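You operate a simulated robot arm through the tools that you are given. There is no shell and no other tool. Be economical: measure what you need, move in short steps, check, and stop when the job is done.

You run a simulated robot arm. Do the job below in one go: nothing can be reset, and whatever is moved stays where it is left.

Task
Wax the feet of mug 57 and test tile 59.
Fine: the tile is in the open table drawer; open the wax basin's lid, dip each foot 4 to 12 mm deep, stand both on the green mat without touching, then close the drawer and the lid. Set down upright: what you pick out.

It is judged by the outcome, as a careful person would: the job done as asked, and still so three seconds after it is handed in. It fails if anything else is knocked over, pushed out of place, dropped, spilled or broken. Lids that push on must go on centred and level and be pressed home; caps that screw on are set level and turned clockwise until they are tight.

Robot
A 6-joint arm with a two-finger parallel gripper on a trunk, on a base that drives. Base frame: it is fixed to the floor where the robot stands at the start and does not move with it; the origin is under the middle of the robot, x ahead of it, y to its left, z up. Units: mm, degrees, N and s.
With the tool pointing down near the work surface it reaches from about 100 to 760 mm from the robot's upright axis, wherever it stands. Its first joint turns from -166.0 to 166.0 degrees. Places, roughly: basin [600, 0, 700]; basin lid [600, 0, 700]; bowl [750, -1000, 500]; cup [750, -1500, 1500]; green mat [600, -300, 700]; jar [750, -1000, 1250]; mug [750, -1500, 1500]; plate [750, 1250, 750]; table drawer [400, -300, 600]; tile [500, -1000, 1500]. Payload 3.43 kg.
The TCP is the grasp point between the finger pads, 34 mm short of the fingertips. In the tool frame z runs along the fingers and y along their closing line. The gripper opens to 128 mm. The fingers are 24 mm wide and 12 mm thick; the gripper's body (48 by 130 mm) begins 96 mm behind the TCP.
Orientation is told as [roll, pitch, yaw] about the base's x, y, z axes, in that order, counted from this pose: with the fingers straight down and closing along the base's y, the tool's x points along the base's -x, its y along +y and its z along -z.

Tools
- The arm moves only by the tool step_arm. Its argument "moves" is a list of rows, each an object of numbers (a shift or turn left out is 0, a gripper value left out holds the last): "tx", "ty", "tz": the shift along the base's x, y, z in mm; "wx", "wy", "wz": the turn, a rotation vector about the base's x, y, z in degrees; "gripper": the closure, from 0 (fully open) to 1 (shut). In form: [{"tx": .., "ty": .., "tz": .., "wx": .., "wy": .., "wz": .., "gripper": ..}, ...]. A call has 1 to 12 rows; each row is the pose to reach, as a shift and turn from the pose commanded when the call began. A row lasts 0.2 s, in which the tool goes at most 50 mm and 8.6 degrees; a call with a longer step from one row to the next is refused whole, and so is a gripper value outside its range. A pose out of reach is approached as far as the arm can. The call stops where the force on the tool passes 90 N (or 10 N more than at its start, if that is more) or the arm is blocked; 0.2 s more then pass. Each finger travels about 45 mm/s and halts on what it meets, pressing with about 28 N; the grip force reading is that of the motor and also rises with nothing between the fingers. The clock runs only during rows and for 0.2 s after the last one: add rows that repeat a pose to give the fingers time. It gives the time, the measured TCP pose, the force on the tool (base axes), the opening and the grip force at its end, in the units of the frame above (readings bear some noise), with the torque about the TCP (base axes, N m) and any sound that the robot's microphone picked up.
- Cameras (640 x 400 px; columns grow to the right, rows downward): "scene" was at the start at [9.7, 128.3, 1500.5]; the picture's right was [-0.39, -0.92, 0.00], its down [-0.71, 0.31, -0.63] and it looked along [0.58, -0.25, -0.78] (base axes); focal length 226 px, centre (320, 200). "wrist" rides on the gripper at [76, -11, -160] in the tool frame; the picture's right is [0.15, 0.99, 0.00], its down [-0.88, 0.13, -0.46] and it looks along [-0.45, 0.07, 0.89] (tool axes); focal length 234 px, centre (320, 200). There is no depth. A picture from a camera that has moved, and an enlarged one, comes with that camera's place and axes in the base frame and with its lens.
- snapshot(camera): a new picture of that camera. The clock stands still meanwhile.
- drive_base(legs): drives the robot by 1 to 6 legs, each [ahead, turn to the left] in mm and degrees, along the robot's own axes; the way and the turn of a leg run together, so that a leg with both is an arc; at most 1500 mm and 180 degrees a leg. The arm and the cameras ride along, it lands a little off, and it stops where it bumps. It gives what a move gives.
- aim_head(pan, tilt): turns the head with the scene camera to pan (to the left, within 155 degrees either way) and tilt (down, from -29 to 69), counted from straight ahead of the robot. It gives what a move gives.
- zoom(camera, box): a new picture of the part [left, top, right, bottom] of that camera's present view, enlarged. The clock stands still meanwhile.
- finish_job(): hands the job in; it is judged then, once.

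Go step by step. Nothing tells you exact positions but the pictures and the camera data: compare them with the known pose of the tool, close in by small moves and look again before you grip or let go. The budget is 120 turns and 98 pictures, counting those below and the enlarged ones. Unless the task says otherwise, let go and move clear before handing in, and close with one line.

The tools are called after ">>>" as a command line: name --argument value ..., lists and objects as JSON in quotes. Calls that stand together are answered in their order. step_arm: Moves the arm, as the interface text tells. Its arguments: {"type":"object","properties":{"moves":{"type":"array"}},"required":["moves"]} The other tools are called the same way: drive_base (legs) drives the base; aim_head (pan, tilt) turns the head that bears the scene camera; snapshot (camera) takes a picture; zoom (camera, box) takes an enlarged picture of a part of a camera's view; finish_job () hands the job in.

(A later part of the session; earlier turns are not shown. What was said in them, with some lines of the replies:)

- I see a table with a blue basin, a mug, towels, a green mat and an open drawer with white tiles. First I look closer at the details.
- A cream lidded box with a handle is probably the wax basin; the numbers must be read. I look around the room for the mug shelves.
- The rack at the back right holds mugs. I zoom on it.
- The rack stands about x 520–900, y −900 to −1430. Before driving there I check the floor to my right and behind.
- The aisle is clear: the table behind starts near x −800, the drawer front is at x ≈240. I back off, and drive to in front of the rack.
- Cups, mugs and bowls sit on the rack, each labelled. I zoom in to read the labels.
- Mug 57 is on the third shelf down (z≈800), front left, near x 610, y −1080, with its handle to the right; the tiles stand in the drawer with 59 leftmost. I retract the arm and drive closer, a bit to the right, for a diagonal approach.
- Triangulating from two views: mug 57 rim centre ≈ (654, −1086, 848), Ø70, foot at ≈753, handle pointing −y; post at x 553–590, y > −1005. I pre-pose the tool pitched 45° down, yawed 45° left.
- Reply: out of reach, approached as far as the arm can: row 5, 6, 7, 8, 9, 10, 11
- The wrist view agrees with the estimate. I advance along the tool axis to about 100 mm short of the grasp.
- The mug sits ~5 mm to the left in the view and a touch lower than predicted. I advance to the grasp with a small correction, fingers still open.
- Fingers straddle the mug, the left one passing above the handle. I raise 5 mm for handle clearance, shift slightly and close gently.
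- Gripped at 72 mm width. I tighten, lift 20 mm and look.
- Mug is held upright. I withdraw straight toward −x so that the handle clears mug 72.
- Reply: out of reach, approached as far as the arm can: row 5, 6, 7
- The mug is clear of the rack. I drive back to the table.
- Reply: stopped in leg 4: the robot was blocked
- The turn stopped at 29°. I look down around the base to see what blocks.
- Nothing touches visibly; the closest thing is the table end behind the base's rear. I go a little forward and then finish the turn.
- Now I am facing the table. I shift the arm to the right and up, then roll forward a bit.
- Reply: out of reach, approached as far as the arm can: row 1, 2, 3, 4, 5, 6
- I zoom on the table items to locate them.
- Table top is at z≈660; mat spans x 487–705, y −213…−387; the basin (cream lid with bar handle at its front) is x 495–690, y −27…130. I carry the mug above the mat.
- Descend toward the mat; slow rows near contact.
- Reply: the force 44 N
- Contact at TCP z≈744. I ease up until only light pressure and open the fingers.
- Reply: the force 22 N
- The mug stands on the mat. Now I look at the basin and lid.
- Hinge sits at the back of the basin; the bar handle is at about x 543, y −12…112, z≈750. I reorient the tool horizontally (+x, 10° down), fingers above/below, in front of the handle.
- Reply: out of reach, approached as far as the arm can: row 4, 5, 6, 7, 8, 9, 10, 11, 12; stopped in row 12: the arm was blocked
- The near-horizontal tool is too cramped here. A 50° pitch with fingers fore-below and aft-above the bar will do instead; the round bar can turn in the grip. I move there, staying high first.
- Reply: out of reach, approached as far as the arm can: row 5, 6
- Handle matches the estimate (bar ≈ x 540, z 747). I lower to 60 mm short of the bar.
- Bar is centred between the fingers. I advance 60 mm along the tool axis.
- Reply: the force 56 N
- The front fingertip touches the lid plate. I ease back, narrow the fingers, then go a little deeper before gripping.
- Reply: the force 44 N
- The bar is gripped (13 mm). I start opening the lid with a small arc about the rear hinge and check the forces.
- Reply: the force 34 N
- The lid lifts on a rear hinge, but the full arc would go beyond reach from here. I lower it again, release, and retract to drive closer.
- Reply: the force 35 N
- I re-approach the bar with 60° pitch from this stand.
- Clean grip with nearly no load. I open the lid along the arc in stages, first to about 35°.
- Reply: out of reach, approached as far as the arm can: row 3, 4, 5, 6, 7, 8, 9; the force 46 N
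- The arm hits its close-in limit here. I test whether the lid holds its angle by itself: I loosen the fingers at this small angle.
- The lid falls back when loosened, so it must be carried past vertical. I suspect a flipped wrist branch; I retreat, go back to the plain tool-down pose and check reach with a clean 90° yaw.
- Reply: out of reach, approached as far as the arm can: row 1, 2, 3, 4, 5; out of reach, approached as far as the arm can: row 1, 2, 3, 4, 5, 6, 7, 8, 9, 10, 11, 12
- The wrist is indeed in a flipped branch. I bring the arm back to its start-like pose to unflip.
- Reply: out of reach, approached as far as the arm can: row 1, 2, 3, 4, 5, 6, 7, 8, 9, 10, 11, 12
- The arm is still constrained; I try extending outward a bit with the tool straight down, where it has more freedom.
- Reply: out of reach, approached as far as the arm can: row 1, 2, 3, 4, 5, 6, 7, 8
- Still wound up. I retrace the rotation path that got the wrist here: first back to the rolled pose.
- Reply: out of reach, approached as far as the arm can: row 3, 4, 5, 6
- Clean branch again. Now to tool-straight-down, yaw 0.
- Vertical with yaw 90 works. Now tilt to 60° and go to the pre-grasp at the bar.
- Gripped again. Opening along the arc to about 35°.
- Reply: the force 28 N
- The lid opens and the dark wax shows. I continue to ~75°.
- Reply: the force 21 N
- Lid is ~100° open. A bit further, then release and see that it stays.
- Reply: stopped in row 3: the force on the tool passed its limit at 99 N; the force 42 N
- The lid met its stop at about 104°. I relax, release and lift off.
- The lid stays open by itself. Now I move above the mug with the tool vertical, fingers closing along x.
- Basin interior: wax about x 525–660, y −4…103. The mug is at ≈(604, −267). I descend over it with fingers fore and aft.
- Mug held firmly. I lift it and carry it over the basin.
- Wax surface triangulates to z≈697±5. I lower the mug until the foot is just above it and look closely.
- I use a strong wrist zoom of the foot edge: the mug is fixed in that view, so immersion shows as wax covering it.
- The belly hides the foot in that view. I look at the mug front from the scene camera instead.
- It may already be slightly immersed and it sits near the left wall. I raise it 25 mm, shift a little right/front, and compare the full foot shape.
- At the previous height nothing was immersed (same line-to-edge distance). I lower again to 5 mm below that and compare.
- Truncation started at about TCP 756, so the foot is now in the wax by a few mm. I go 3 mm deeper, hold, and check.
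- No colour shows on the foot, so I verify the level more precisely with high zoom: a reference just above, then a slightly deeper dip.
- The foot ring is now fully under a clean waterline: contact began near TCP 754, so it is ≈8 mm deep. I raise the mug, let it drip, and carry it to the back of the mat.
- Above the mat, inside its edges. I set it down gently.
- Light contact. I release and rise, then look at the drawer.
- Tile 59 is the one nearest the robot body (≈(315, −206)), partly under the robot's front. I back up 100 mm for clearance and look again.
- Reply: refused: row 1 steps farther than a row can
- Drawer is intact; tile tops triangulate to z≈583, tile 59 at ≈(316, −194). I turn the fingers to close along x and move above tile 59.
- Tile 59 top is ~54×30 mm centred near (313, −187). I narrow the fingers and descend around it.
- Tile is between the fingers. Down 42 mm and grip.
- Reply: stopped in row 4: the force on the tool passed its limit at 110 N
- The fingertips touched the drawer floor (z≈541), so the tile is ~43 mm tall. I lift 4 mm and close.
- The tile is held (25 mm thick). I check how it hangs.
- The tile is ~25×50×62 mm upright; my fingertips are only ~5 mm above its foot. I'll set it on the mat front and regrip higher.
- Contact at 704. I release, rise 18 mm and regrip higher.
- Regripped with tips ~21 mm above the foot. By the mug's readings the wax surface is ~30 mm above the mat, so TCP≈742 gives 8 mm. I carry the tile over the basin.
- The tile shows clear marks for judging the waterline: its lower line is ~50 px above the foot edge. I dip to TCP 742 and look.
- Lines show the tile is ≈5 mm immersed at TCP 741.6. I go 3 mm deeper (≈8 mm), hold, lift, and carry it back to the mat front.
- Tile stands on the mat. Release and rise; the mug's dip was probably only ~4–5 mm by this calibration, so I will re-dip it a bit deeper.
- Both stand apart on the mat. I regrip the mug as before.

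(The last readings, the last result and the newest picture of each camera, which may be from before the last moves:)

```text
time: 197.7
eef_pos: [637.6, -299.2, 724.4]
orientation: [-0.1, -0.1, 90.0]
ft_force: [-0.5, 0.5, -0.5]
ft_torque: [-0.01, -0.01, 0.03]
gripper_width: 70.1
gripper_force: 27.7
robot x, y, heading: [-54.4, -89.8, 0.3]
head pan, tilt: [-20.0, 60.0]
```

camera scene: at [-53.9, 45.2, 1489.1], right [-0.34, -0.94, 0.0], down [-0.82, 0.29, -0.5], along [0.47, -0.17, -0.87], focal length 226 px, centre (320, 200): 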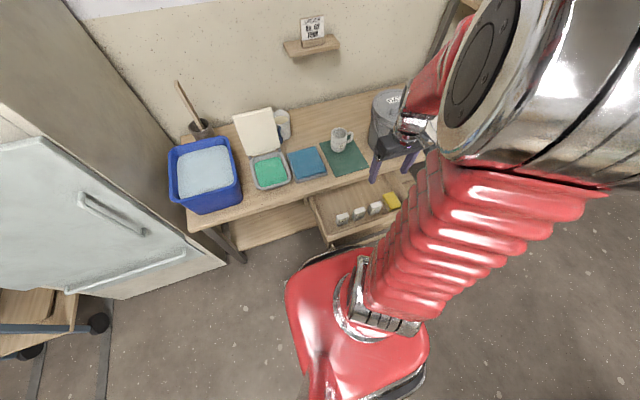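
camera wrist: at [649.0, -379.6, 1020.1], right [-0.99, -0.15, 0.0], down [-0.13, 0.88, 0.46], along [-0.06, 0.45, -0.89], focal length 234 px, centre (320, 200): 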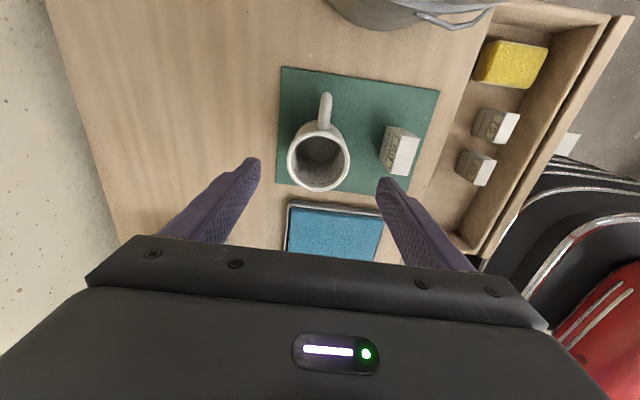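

>>> step_arm --moves '[{"tz": 40}, {"tz": 80}, {"tz": 106}, {"tx": -5, "ty": 45, "tz": 106}, {"tx": -11, "ty": 93, "tz": 106}, {"tx": -18, "ty": 141, "tz": 106}, {"tx": -25, "ty": 189, "tz": 106}, {"tx": -32, "ty": 237, "tz": 106}, {"tx": -39, "ty": 285, "tz": 106}, {"tx": -46, "ty": 330, "tz": 106}, {"tx": -52, "ty": 354, "tz": 90}, {"tx": -52, "ty": 354, "tz": 60}]'

>>> step_arm --moves '[{"tz": -20}, {"tz": -34}, {"tz": -42}, {"tz": -42}, {"tz": -42}]'

>>> zoom --camera "scene" --box '[250, 155, 290, 180]'

```text
time: 200.3
eef_pos: [587.0, 55.9, 784.7]
orientation: [-0.1, 0.0, 89.9]
ft_force: [0.5, -0.1, -2.7]
ft_torque: [-0.01, 0.01, 0.02]
gripper_width: 70.0
gripper_force: 28.2
robot x, y, heading: [-57.6, -87.0, 0.4]
head pan, tilt: [-20.0, 60.0]
```

```text
time: 201.5
eef_pos: [586.1, 54.3, 741.3]
orientation: [-0.1, -0.1, 89.8]
ft_force: [0.3, -0.3, -2.6]
ft_torque: [-0.02, 0.01, -0.02]
gripper_width: 70.1
gripper_force: 28.0
robot x, y, heading: [-53.0, -87.9, 0.5]
head pan, tilt: [-20.0, 60.0]
```

```text
16.00 times, centred on (270, 168) of scene
camera zoom: at [-53.4, 45.3, 1489.1], right [-0.34, -0.94, 0.0], down [-0.82, 0.29, -0.5], along [0.47, -0.17, -0.87], focal length 3623 px, centre (1120, 720)
```

zoom: 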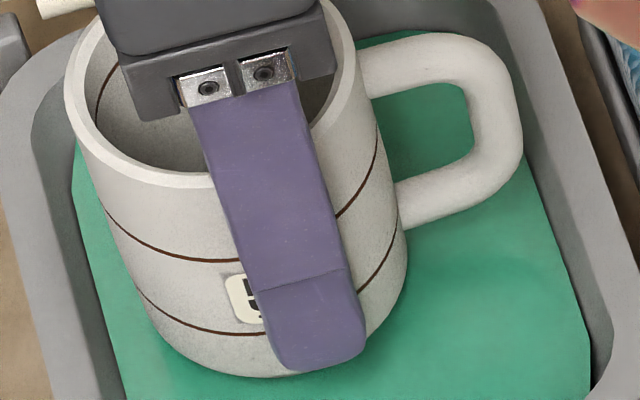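

The foot ring is well under the waterline (≈9 mm). I lift it and return it to its place on the mat.

>>> step_arm --moves '[{"tz": 10}, {"tz": 35}, {"tz": 65}, {"tz": 89}, {"tz": 89}, {"tz": 89}]'

>>> step_arm --moves '[{"tx": 2, "ty": -45}, {"tx": 8, "ty": -93}, {"tx": 15, "ty": -141}, {"tx": 22, "ty": -189}, {"tx": 29, "ty": -237}, {"tx": 36, "ty": -285}, {"tx": 44, "ty": -330}, {"tx": 54, "ty": -355}, {"tx": 54, "ty": -355, "tz": -45}, {"tx": 54, "ty": -355, "tz": -85}, {"tx": 54, "ty": -355, "tz": -103}, {"tx": 54, "ty": -355, "tz": -103}]'

```text
time: 202.9
eef_pos: [585.8, 56.7, 831.5]
orientation: [-0.1, -0.1, 89.9]
ft_force: [0.3, 0.5, -2.0]
ft_torque: [0.05, 0.01, 0.02]
gripper_width: 69.9
gripper_force: 28.5
robot x, y, heading: [-52.7, -87.1, 0.3]
head pan, tilt: [-20.0, 60.0]
```

```text
time: 205.5
eef_pos: [640.3, -300.1, 728.4]
orientation: [-0.1, -0.1, 89.8]
ft_force: [-0.2, -0.3, -2.1]
ft_torque: [0.0, 0.02, 0.02]
gripper_width: 69.8
gripper_force: 28.0
robot x, y, heading: [-59.3, -91.6, 0.6]
head pan, tilt: [-20.0, 60.0]
```

>>> step_arm --moves '[{"tz": -2}, {"tz": -4}, {"tz": -5}, {"tz": -5}]'

```text
time: 206.5
eef_pos: [640.4, -299.5, 723.9]
orientation: [-0.2, -0.1, 90.0]
ft_force: [-2.7, 1.8, 10.1]
ft_torque: [0.11, 0.58, -0.06]
gripper_width: 69.8
gripper_force: 27.8
robot x, y, heading: [-52.7, -90.4, 0.4]
head pan, tilt: [-20.0, 60.0]
```

Mug is on the mat. I release, rise, and move the arm left-front and high before driving forward for the lid.

>>> step_arm --moves '[{"tz": 0.5}, {"tz": 0.5, "gripper": 0.5}, {"tz": 0.5, "gripper": 0.35}, {"tz": 0.5, "gripper": 0.2}, {"tz": 0.5, "gripper": 0.2}, {"tz": 45}, {"tz": 90}, {"tz": 135}, {"tz": 180}, {"tx": -25, "ty": 20, "tz": 205}, {"tx": -50, "ty": 55, "tz": 220}, {"tx": -75, "ty": 95, "tz": 230}]'

>>> step_arm --moves '[{"tx": -10, "ty": 45}, {"tx": -20, "ty": 92}, {"tx": -30, "ty": 140}, {"tx": -40, "ty": 188}, {"tx": -50, "ty": 235}, {"tx": -60, "ty": 255, "gripper": 0.6}, {"tx": -60, "ty": 255, "gripper": 0.766}, {"tx": -60, "ty": 255}]'

>>> drive_base --legs '[[110, 0]]'

```text
time: 209.1
eef_pos: [564.7, -204.2, 954.0]
orientation: [-0.1, -0.1, 89.9]
ft_force: [0.6, 0.0, -0.4]
ft_torque: [-0.03, 0.04, 0.02]
gripper_width: 102.2
gripper_force: 0.0
robot x, y, heading: [-58.1, -89.0, 0.1]
head pan, tilt: [-20.0, 60.0]
```

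```text
time: 210.9
eef_pos: [506.2, 48.5, 954.3]
orientation: [-0.1, -0.2, 90.0]
ft_force: [0.2, -0.1, 0.0]
ft_torque: [-0.02, -0.02, -0.02]
gripper_width: 32.9
gripper_force: 0.0
robot x, y, heading: [-55.0, -87.4, 0.4]
head pan, tilt: [-20.0, 60.0]
```

```text
time: 212.2
eef_pos: [616.1, 50.5, 954.0]
orientation: [-0.1, -0.1, 89.9]
ft_force: [0.2, 0.3, -0.2]
ft_torque: [-0.05, 0.0, 0.0]
gripper_width: 29.9
gripper_force: 0.0
robot x, y, heading: [53.8, -90.2, 0.2]
head pan, tilt: [-20.0, 60.0]
```

>>> step_arm --moves '[{"tx": 20, "tz": 35}, {"tx": 50, "tz": 55, "wy": 2}, {"tx": 85, "tz": 60, "wy": 4}, {"tx": 120, "tz": 55, "wy": 7}, {"tx": 150, "tz": 40, "wy": 9}, {"tx": 165, "tz": 22, "wy": 11}, {"tx": 165, "tz": 22, "wy": 11}]'

>>> snapshot --camera "wrist"

```text
time: 213.8
eef_pos: [780.1, 51.0, 974.5]
orientation: [11.0, -0.1, 89.9]
ft_force: [0.4, 0.4, 0.1]
ft_torque: [0.0, -0.03, -0.01]
gripper_width: 30.3
gripper_force: 0.1
robot x, y, heading: [55.0, -86.1, 0.5]
head pan, tilt: [-20.0, 60.0]
```

```text
3 pictures are left
camera wrist: at [821.0, -27.1, 1130.5], right [-0.97, -0.15, 0.19], down [-0.04, 0.88, 0.47], along [-0.23, 0.45, -0.86], focal length 234 px, centre (320, 200)
```

wrist: 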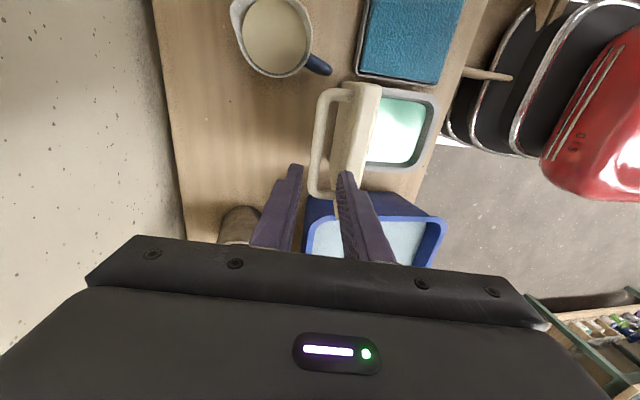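

Same view as when I left the lid. I descend onto the bar along the earlier path and grip.

>>> step_arm --moves '[{"tx": 0, "tz": -25}, {"tx": -4, "tz": -65}, {"tx": -9, "tz": -90}, {"tx": -16, "tz": -103}, {"tx": -16, "tz": -103}, {"tx": -16, "tz": -103, "gripper": 0.85}, {"tx": -16, "tz": -103, "gripper": 0.95}, {"tx": -16, "tz": -103, "gripper": 1.0}, {"tx": -16, "tz": -103, "gripper": 1.0}]'

```text
time: 215.8
eef_pos: [762.8, 50.4, 873.1]
orientation: [10.9, -0.1, 89.9]
ft_force: [-3.8, -0.2, 0.7]
ft_torque: [0.03, 0.11, -0.09]
gripper_width: 13.6
gripper_force: 44.8
robot x, y, heading: [57.4, -91.5, 0.7]
head pan, tilt: [-20.0, 60.0]
```

Gripped. I close the lid along the reverse arc, first to ~55°.

>>> step_arm --moves '[{"tx": -5, "tz": 1.5, "wy": -2}, {"tx": -15, "tz": 5.5, "wy": -4.5}, {"tx": -25.4, "tz": 9, "wy": -7}, {"tx": -39, "tz": 13, "wy": -8.7}, {"tx": -52.2, "tz": 15.7, "wy": -10.5}, {"tx": -66, "tz": 17.3, "wy": -12.2}, {"tx": -79.5, "tz": 17.9, "wy": -14}, {"tx": -93, "tz": 17.2, "wy": -15.8}, {"tx": -107, "tz": 15.4, "wy": -17.5}, {"tx": -120.5, "tz": 12.5, "wy": -19.3}, {"tx": -133.6, "tz": 8.5, "wy": -21}, {"tx": -133.6, "tz": 8.5, "wy": -21}]'

```text
time: 218.4
eef_pos: [629.7, 49.3, 881.6]
orientation: [-10.0, -0.1, 89.9]
ft_force: [-0.4, -17.6, 0.9]
ft_torque: [-0.56, 0.07, -0.03]
gripper_width: 13.4
gripper_force: 45.3
robot x, y, heading: [59.3, -89.4, 0.3]
head pan, tilt: [-20.0, 60.0]
```

>>> step_arm --moves '[{"tx": -13, "tz": -5.4, "wy": -2}, {"tx": -25.2, "tz": -11.4, "wy": -4}, {"tx": -37, "tz": -18.6, "wy": -5.5}, {"tx": -47.7, "tz": -26.6, "wy": -7}, {"tx": -58, "tz": -35.6, "wy": -9}, {"tx": -67.7, "tz": -45.5, "wy": -11}, {"tx": -75.5, "tz": -55, "wy": -12.5}, {"tx": -82.6, "tz": -65, "wy": -14}, {"tx": -88.2, "tz": -74.5, "wy": -15.5}, {"tx": -93.2, "tz": -84.1, "wy": -17}, {"tx": -97.5, "tz": -94.5, "wy": -18.5}, {"tx": -101.2, "tz": -103.6, "wy": -20}]'

```text
time: 221.0
eef_pos: [526.6, 49.4, 778.4]
orientation: [-30.4, 0.0, 89.9]
ft_force: [-15.9, 4.4, 31.7]
ft_torque: [-0.48, -0.11, 0.11]
gripper_width: 13.3
gripper_force: 45.3
out of reach, approached as far as the arm can: row 9
robot x, y, heading: [53.8, -87.2, 0.3]
head pan, tilt: [-20.0, 60.0]
```

The lid is seated (32 N contact). I release and retract, then rise.

>>> step_arm --moves '[{"tx": 0}, {"gripper": 0.9}, {"gripper": 0.766}, {"gripper": 0.766}, {"tx": -8, "tz": 14}, {"tx": -18, "tz": 31}, {"tx": -26, "tz": 60}, {"tx": -15, "tz": 100, "wy": 8}, {"tx": 5, "tz": 130, "wy": 16}, {"tx": 20, "tz": 160, "wy": 24}, {"tx": 30, "tz": 170, "wy": 30}, {"tx": 30, "tz": 170, "wy": 30}]'

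```text
time: 223.6
eef_pos: [560.6, 50.5, 947.4]
orientation: [0.1, -0.2, 89.9]
ft_force: [0.0, -0.5, 0.9]
ft_torque: [0.0, 0.04, -0.03]
gripper_width: 30.0
gripper_force: 0.0
out of reach, approached as far as the arm can: row 8
robot x, y, heading: [51.9, -90.6, 0.2]
head pan, tilt: [-20.0, 60.0]
```

Lid closed. Now the drawer: I drive back 300 mm, turn the fingers to yaw 0 and close them for pushing.

>>> drive_base --legs '[[-300, 0]]'

>>> step_arm --moves '[{"tx": -8, "ty": -25, "wz": -8, "gripper": 1.0}, {"tx": -16, "ty": -50, "wz": -16}, {"tx": -24, "ty": -75, "wz": -24}, {"tx": -32, "ty": -100, "wz": -32}, {"tx": -40, "ty": -130, "wz": -40}, {"tx": -50, "ty": -160, "wz": -48}, {"tx": -60, "ty": -190, "wz": -56}, {"tx": -70, "ty": -220, "wz": -64}, {"tx": -80, "ty": -250, "wz": -72}, {"tx": -90, "ty": -285, "wz": -80}, {"tx": -100, "ty": -320, "wz": -88}, {"tx": -105, "ty": -345, "wz": -90}]'

```text
time: 226.1
eef_pos: [257.3, 48.5, 946.5]
orientation: [-0.1, 0.0, 90.0]
ft_force: [-0.2, -0.5, 0.1]
ft_torque: [0.03, -0.03, -0.01]
gripper_width: 30.1
gripper_force: 0.1
robot x, y, heading: [-247.6, -90.8, 0.3]
head pan, tilt: [-20.0, 60.0]
```

```text
time: 228.7
eef_pos: [150.7, -297.9, 947.1]
orientation: [-0.1, -0.1, 0.0]
ft_force: [0.0, 0.5, -0.7]
ft_torque: [0.01, 0.01, -0.01]
gripper_width: 0.0
gripper_force: 28.0
robot x, y, heading: [-249.2, -92.5, 0.2]
head pan, tilt: [-20.0, 60.0]
```

>>> step_arm --moves '[{"tx": -20, "tz": -45}, {"tx": -35, "tz": -90}, {"tx": -35, "tz": -130}, {"tx": -35, "tz": -170}, {"tx": -35, "tz": -210}, {"tx": -35, "tz": -210}]'

>>> snapshot --camera "wrist"

```text
time: 230.1
eef_pos: [115.8, -297.1, 737.0]
orientation: [-0.1, -0.1, 0.0]
ft_force: [0.7, 0.7, -0.6]
ft_torque: [-0.01, -0.03, 0.04]
gripper_width: 0.0
gripper_force: 28.0
robot x, y, heading: [-248.8, -86.0, 0.3]
head pan, tilt: [-20.0, 60.0]
```

```text
2 pictures are left
camera wrist: at [40.1, -309.6, 897.2], right [-0.15, 0.99, 0.0], down [0.88, 0.13, 0.46], along [0.45, 0.06, -0.89], focal length 234 px, centre (320, 200)
```

wrist: 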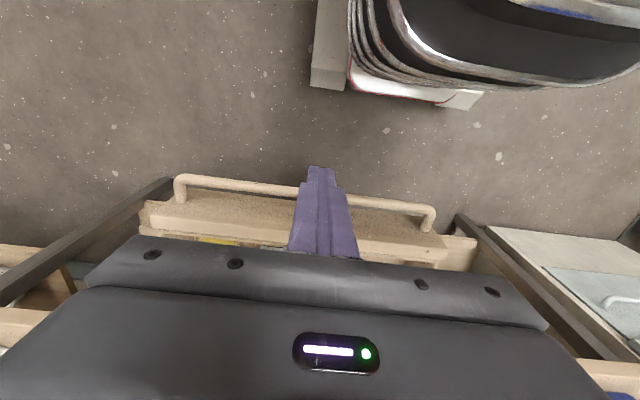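

The bar is at x≈184, z≈598. I lower in front of it and push slowly.

>>> step_arm --moves '[{"ty": -12, "tz": -45}, {"ty": -12, "tz": -90}, {"ty": -12, "tz": -131}, {"tx": 20, "ty": -12, "tz": -131}, {"tx": 40, "ty": -12, "tz": -131}, {"tx": 48, "ty": -12, "tz": -131}, {"tx": 54, "ty": -12, "tz": -131}, {"tx": 60, "ty": -12, "tz": -131}, {"tx": 66, "ty": -12, "tz": -131}, {"tx": 73, "ty": -12, "tz": -131}, {"tx": 80, "ty": -12, "tz": -131}]'

```text
time: 232.5
eef_pos: [196.9, -307.9, 606.9]
orientation: [-0.1, -0.2, 0.0]
ft_force: [-0.3, 0.2, 0.5]
ft_torque: [-0.02, 0.0, -0.03]
gripper_width: 0.2
gripper_force: 27.8
robot x, y, heading: [-248.0, -91.0, 0.3]
head pan, tilt: [-20.0, 60.0]
```

>>> step_arm --moves '[{"tx": 6}, {"tx": 13}, {"tx": 20}, {"tx": 27}, {"tx": 34}, {"tx": 41}, {"tx": 48}, {"tx": 55}, {"tx": 62}, {"tx": 69}, {"tx": 76}, {"tx": 82}]'

>>> snapshot --camera "wrist"

```text
time: 235.1
eef_pos: [278.1, -309.0, 607.4]
orientation: [-0.1, 0.0, 0.0]
ft_force: [0.1, -0.3, 0.0]
ft_torque: [0.0, -0.01, 0.02]
gripper_width: 0.0
gripper_force: 28.2
robot x, y, heading: [-243.6, -89.0, 0.4]
head pan, tilt: [-20.0, 60.0]
```

```text
1 pictures are left
camera wrist: at [202.8, -321.9, 767.1], right [-0.15, 0.99, 0.0], down [0.88, 0.13, 0.46], along [0.45, 0.06, -0.89], focal length 234 px, centre (320, 200)
```

wrist: 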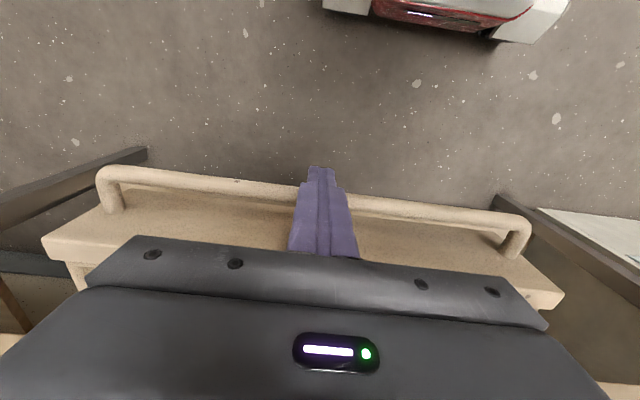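

The drawer slides with the finger. I keep pushing gently.

>>> step_arm --moves '[{"tx": 5}, {"tx": 11}, {"tx": 17}, {"tx": 23}, {"tx": 29}, {"tx": 35}, {"tx": 41}, {"tx": 47}, {"tx": 53}, {"tx": 59}, {"tx": 64}, {"tx": 68}]'

>>> step_arm --moves '[{"tx": 3}, {"tx": 7}, {"tx": 11}, {"tx": 15}, {"tx": 19}, {"tx": 23}, {"tx": 26}, {"tx": 29}, {"tx": 32}, {"tx": 35}]'

```text
time: 237.7
eef_pos: [347.1, -308.6, 607.5]
orientation: [-0.1, 0.0, -0.1]
ft_force: [-0.3, 0.9, 0.7]
ft_torque: [-0.01, -0.01, 0.01]
gripper_width: 0.0
gripper_force: 27.7
robot x, y, heading: [-248.9, -91.5, 0.5]
head pan, tilt: [-20.0, 60.0]
```

```text
time: 239.9
eef_pos: [381.4, -309.0, 607.1]
orientation: [-0.1, -0.1, -0.1]
ft_force: [0.3, 0.5, -0.2]
ft_torque: [0.0, 0.0, 0.0]
gripper_width: 0.2
gripper_force: 28.1
robot x, y, heading: [-250.7, -90.7, 0.1]
head pan, tilt: [-20.0, 60.0]
```

>>> step_arm --moves '[{"tx": 2}, {"tx": 4}, {"tx": 6}, {"tx": 8}, {"tx": 10}, {"tx": 12}, {"tx": 14}, {"tx": 16}, {"tx": 18}, {"tx": 20}, {"tx": 22}, {"tx": 24}]'

```text
time: 242.5
eef_pos: [406.7, -308.5, 606.9]
orientation: [-0.1, 0.0, 0.0]
ft_force: [-0.3, -0.4, 0.5]
ft_torque: [0.0, 0.02, -0.03]
gripper_width: 0.1
gripper_force: 27.8
robot x, y, heading: [-246.5, -91.2, 0.3]
head pan, tilt: [-20.0, 60.0]
```

>>> step_arm --moves '[{"tx": 2}, {"tx": 4}, {"tx": 6}, {"tx": 8}, {"tx": 10}, {"tx": 12}, {"tx": 14}, {"tx": 16}, {"tx": 18}, {"tx": 20}, {"tx": 22}, {"tx": 24}]'

```text
time: 244.0
eef_pos: [408.3, -308.4, 605.5]
orientation: [0.4, 1.5, 0.0]
ft_force: [-11.9, -1.2, 5.9]
ft_torque: [0.0, 0.27, 0.01]
gripper_width: 0.1
gripper_force: 28.1
robot x, y, heading: [-247.7, -90.7, 0.6]
head pan, tilt: [-20.0, 60.0]
stopped in row 7: the force on the tool passed its limit at 93 N (the readings are from after the stop); the commanded pose is now the measured one
```

The drawer hit its stop: it is closed. I retract the arm and take the last look.

>>> step_arm --moves '[{"tx": -10}, {"tx": -40}, {"tx": -80}, {"tx": -120}, {"tx": -150}, {"tx": -170, "tz": 40}, {"tx": -190, "tz": 85}, {"tx": -200, "tz": 130}, {"tx": -200, "tz": 175}, {"tx": -200, "tz": 220}, {"tx": -200, "tz": 265}]'

>>> snapshot --camera "scene"

```text
time: 246.4
eef_pos: [208.4, -308.9, 870.3]
orientation: [0.2, 1.3, 0.0]
ft_force: [0.9, 1.0, 0.0]
ft_torque: [-0.02, -0.02, 0.0]
gripper_width: 0.1
gripper_force: 28.0
robot x, y, heading: [-244.8, -90.8, 0.6]
head pan, tilt: [-20.0, 60.0]
```

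```text
0 pictures are left
camera scene: at [-246.5, 43.9, 1489.1], right [-0.34, -0.94, 0.0], down [-0.82, 0.29, -0.5], along [0.47, -0.17, -0.87], focal length 226 px, centre (320, 200)
```

scene: 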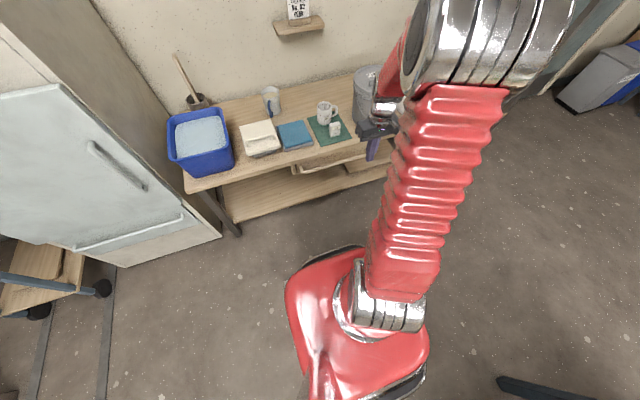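

The lid is down, the drawer is shut, and the mug and tile stand apart on the green mat, so I hand in.

>>> finish_job

```text
The job is handed in.
```

Mug 57 and tile 59 both have waxed feet and stand upright and apart on the green mat. I estimate the mug went about 9 mm into the wax and the tile about 8 mm, judged from pictures and arm heights because nothing measures depth directly. The mug's first dip looked shallow (about 4 to 5 mm), so I dipped it again. The basin lid and the drawer are closed.
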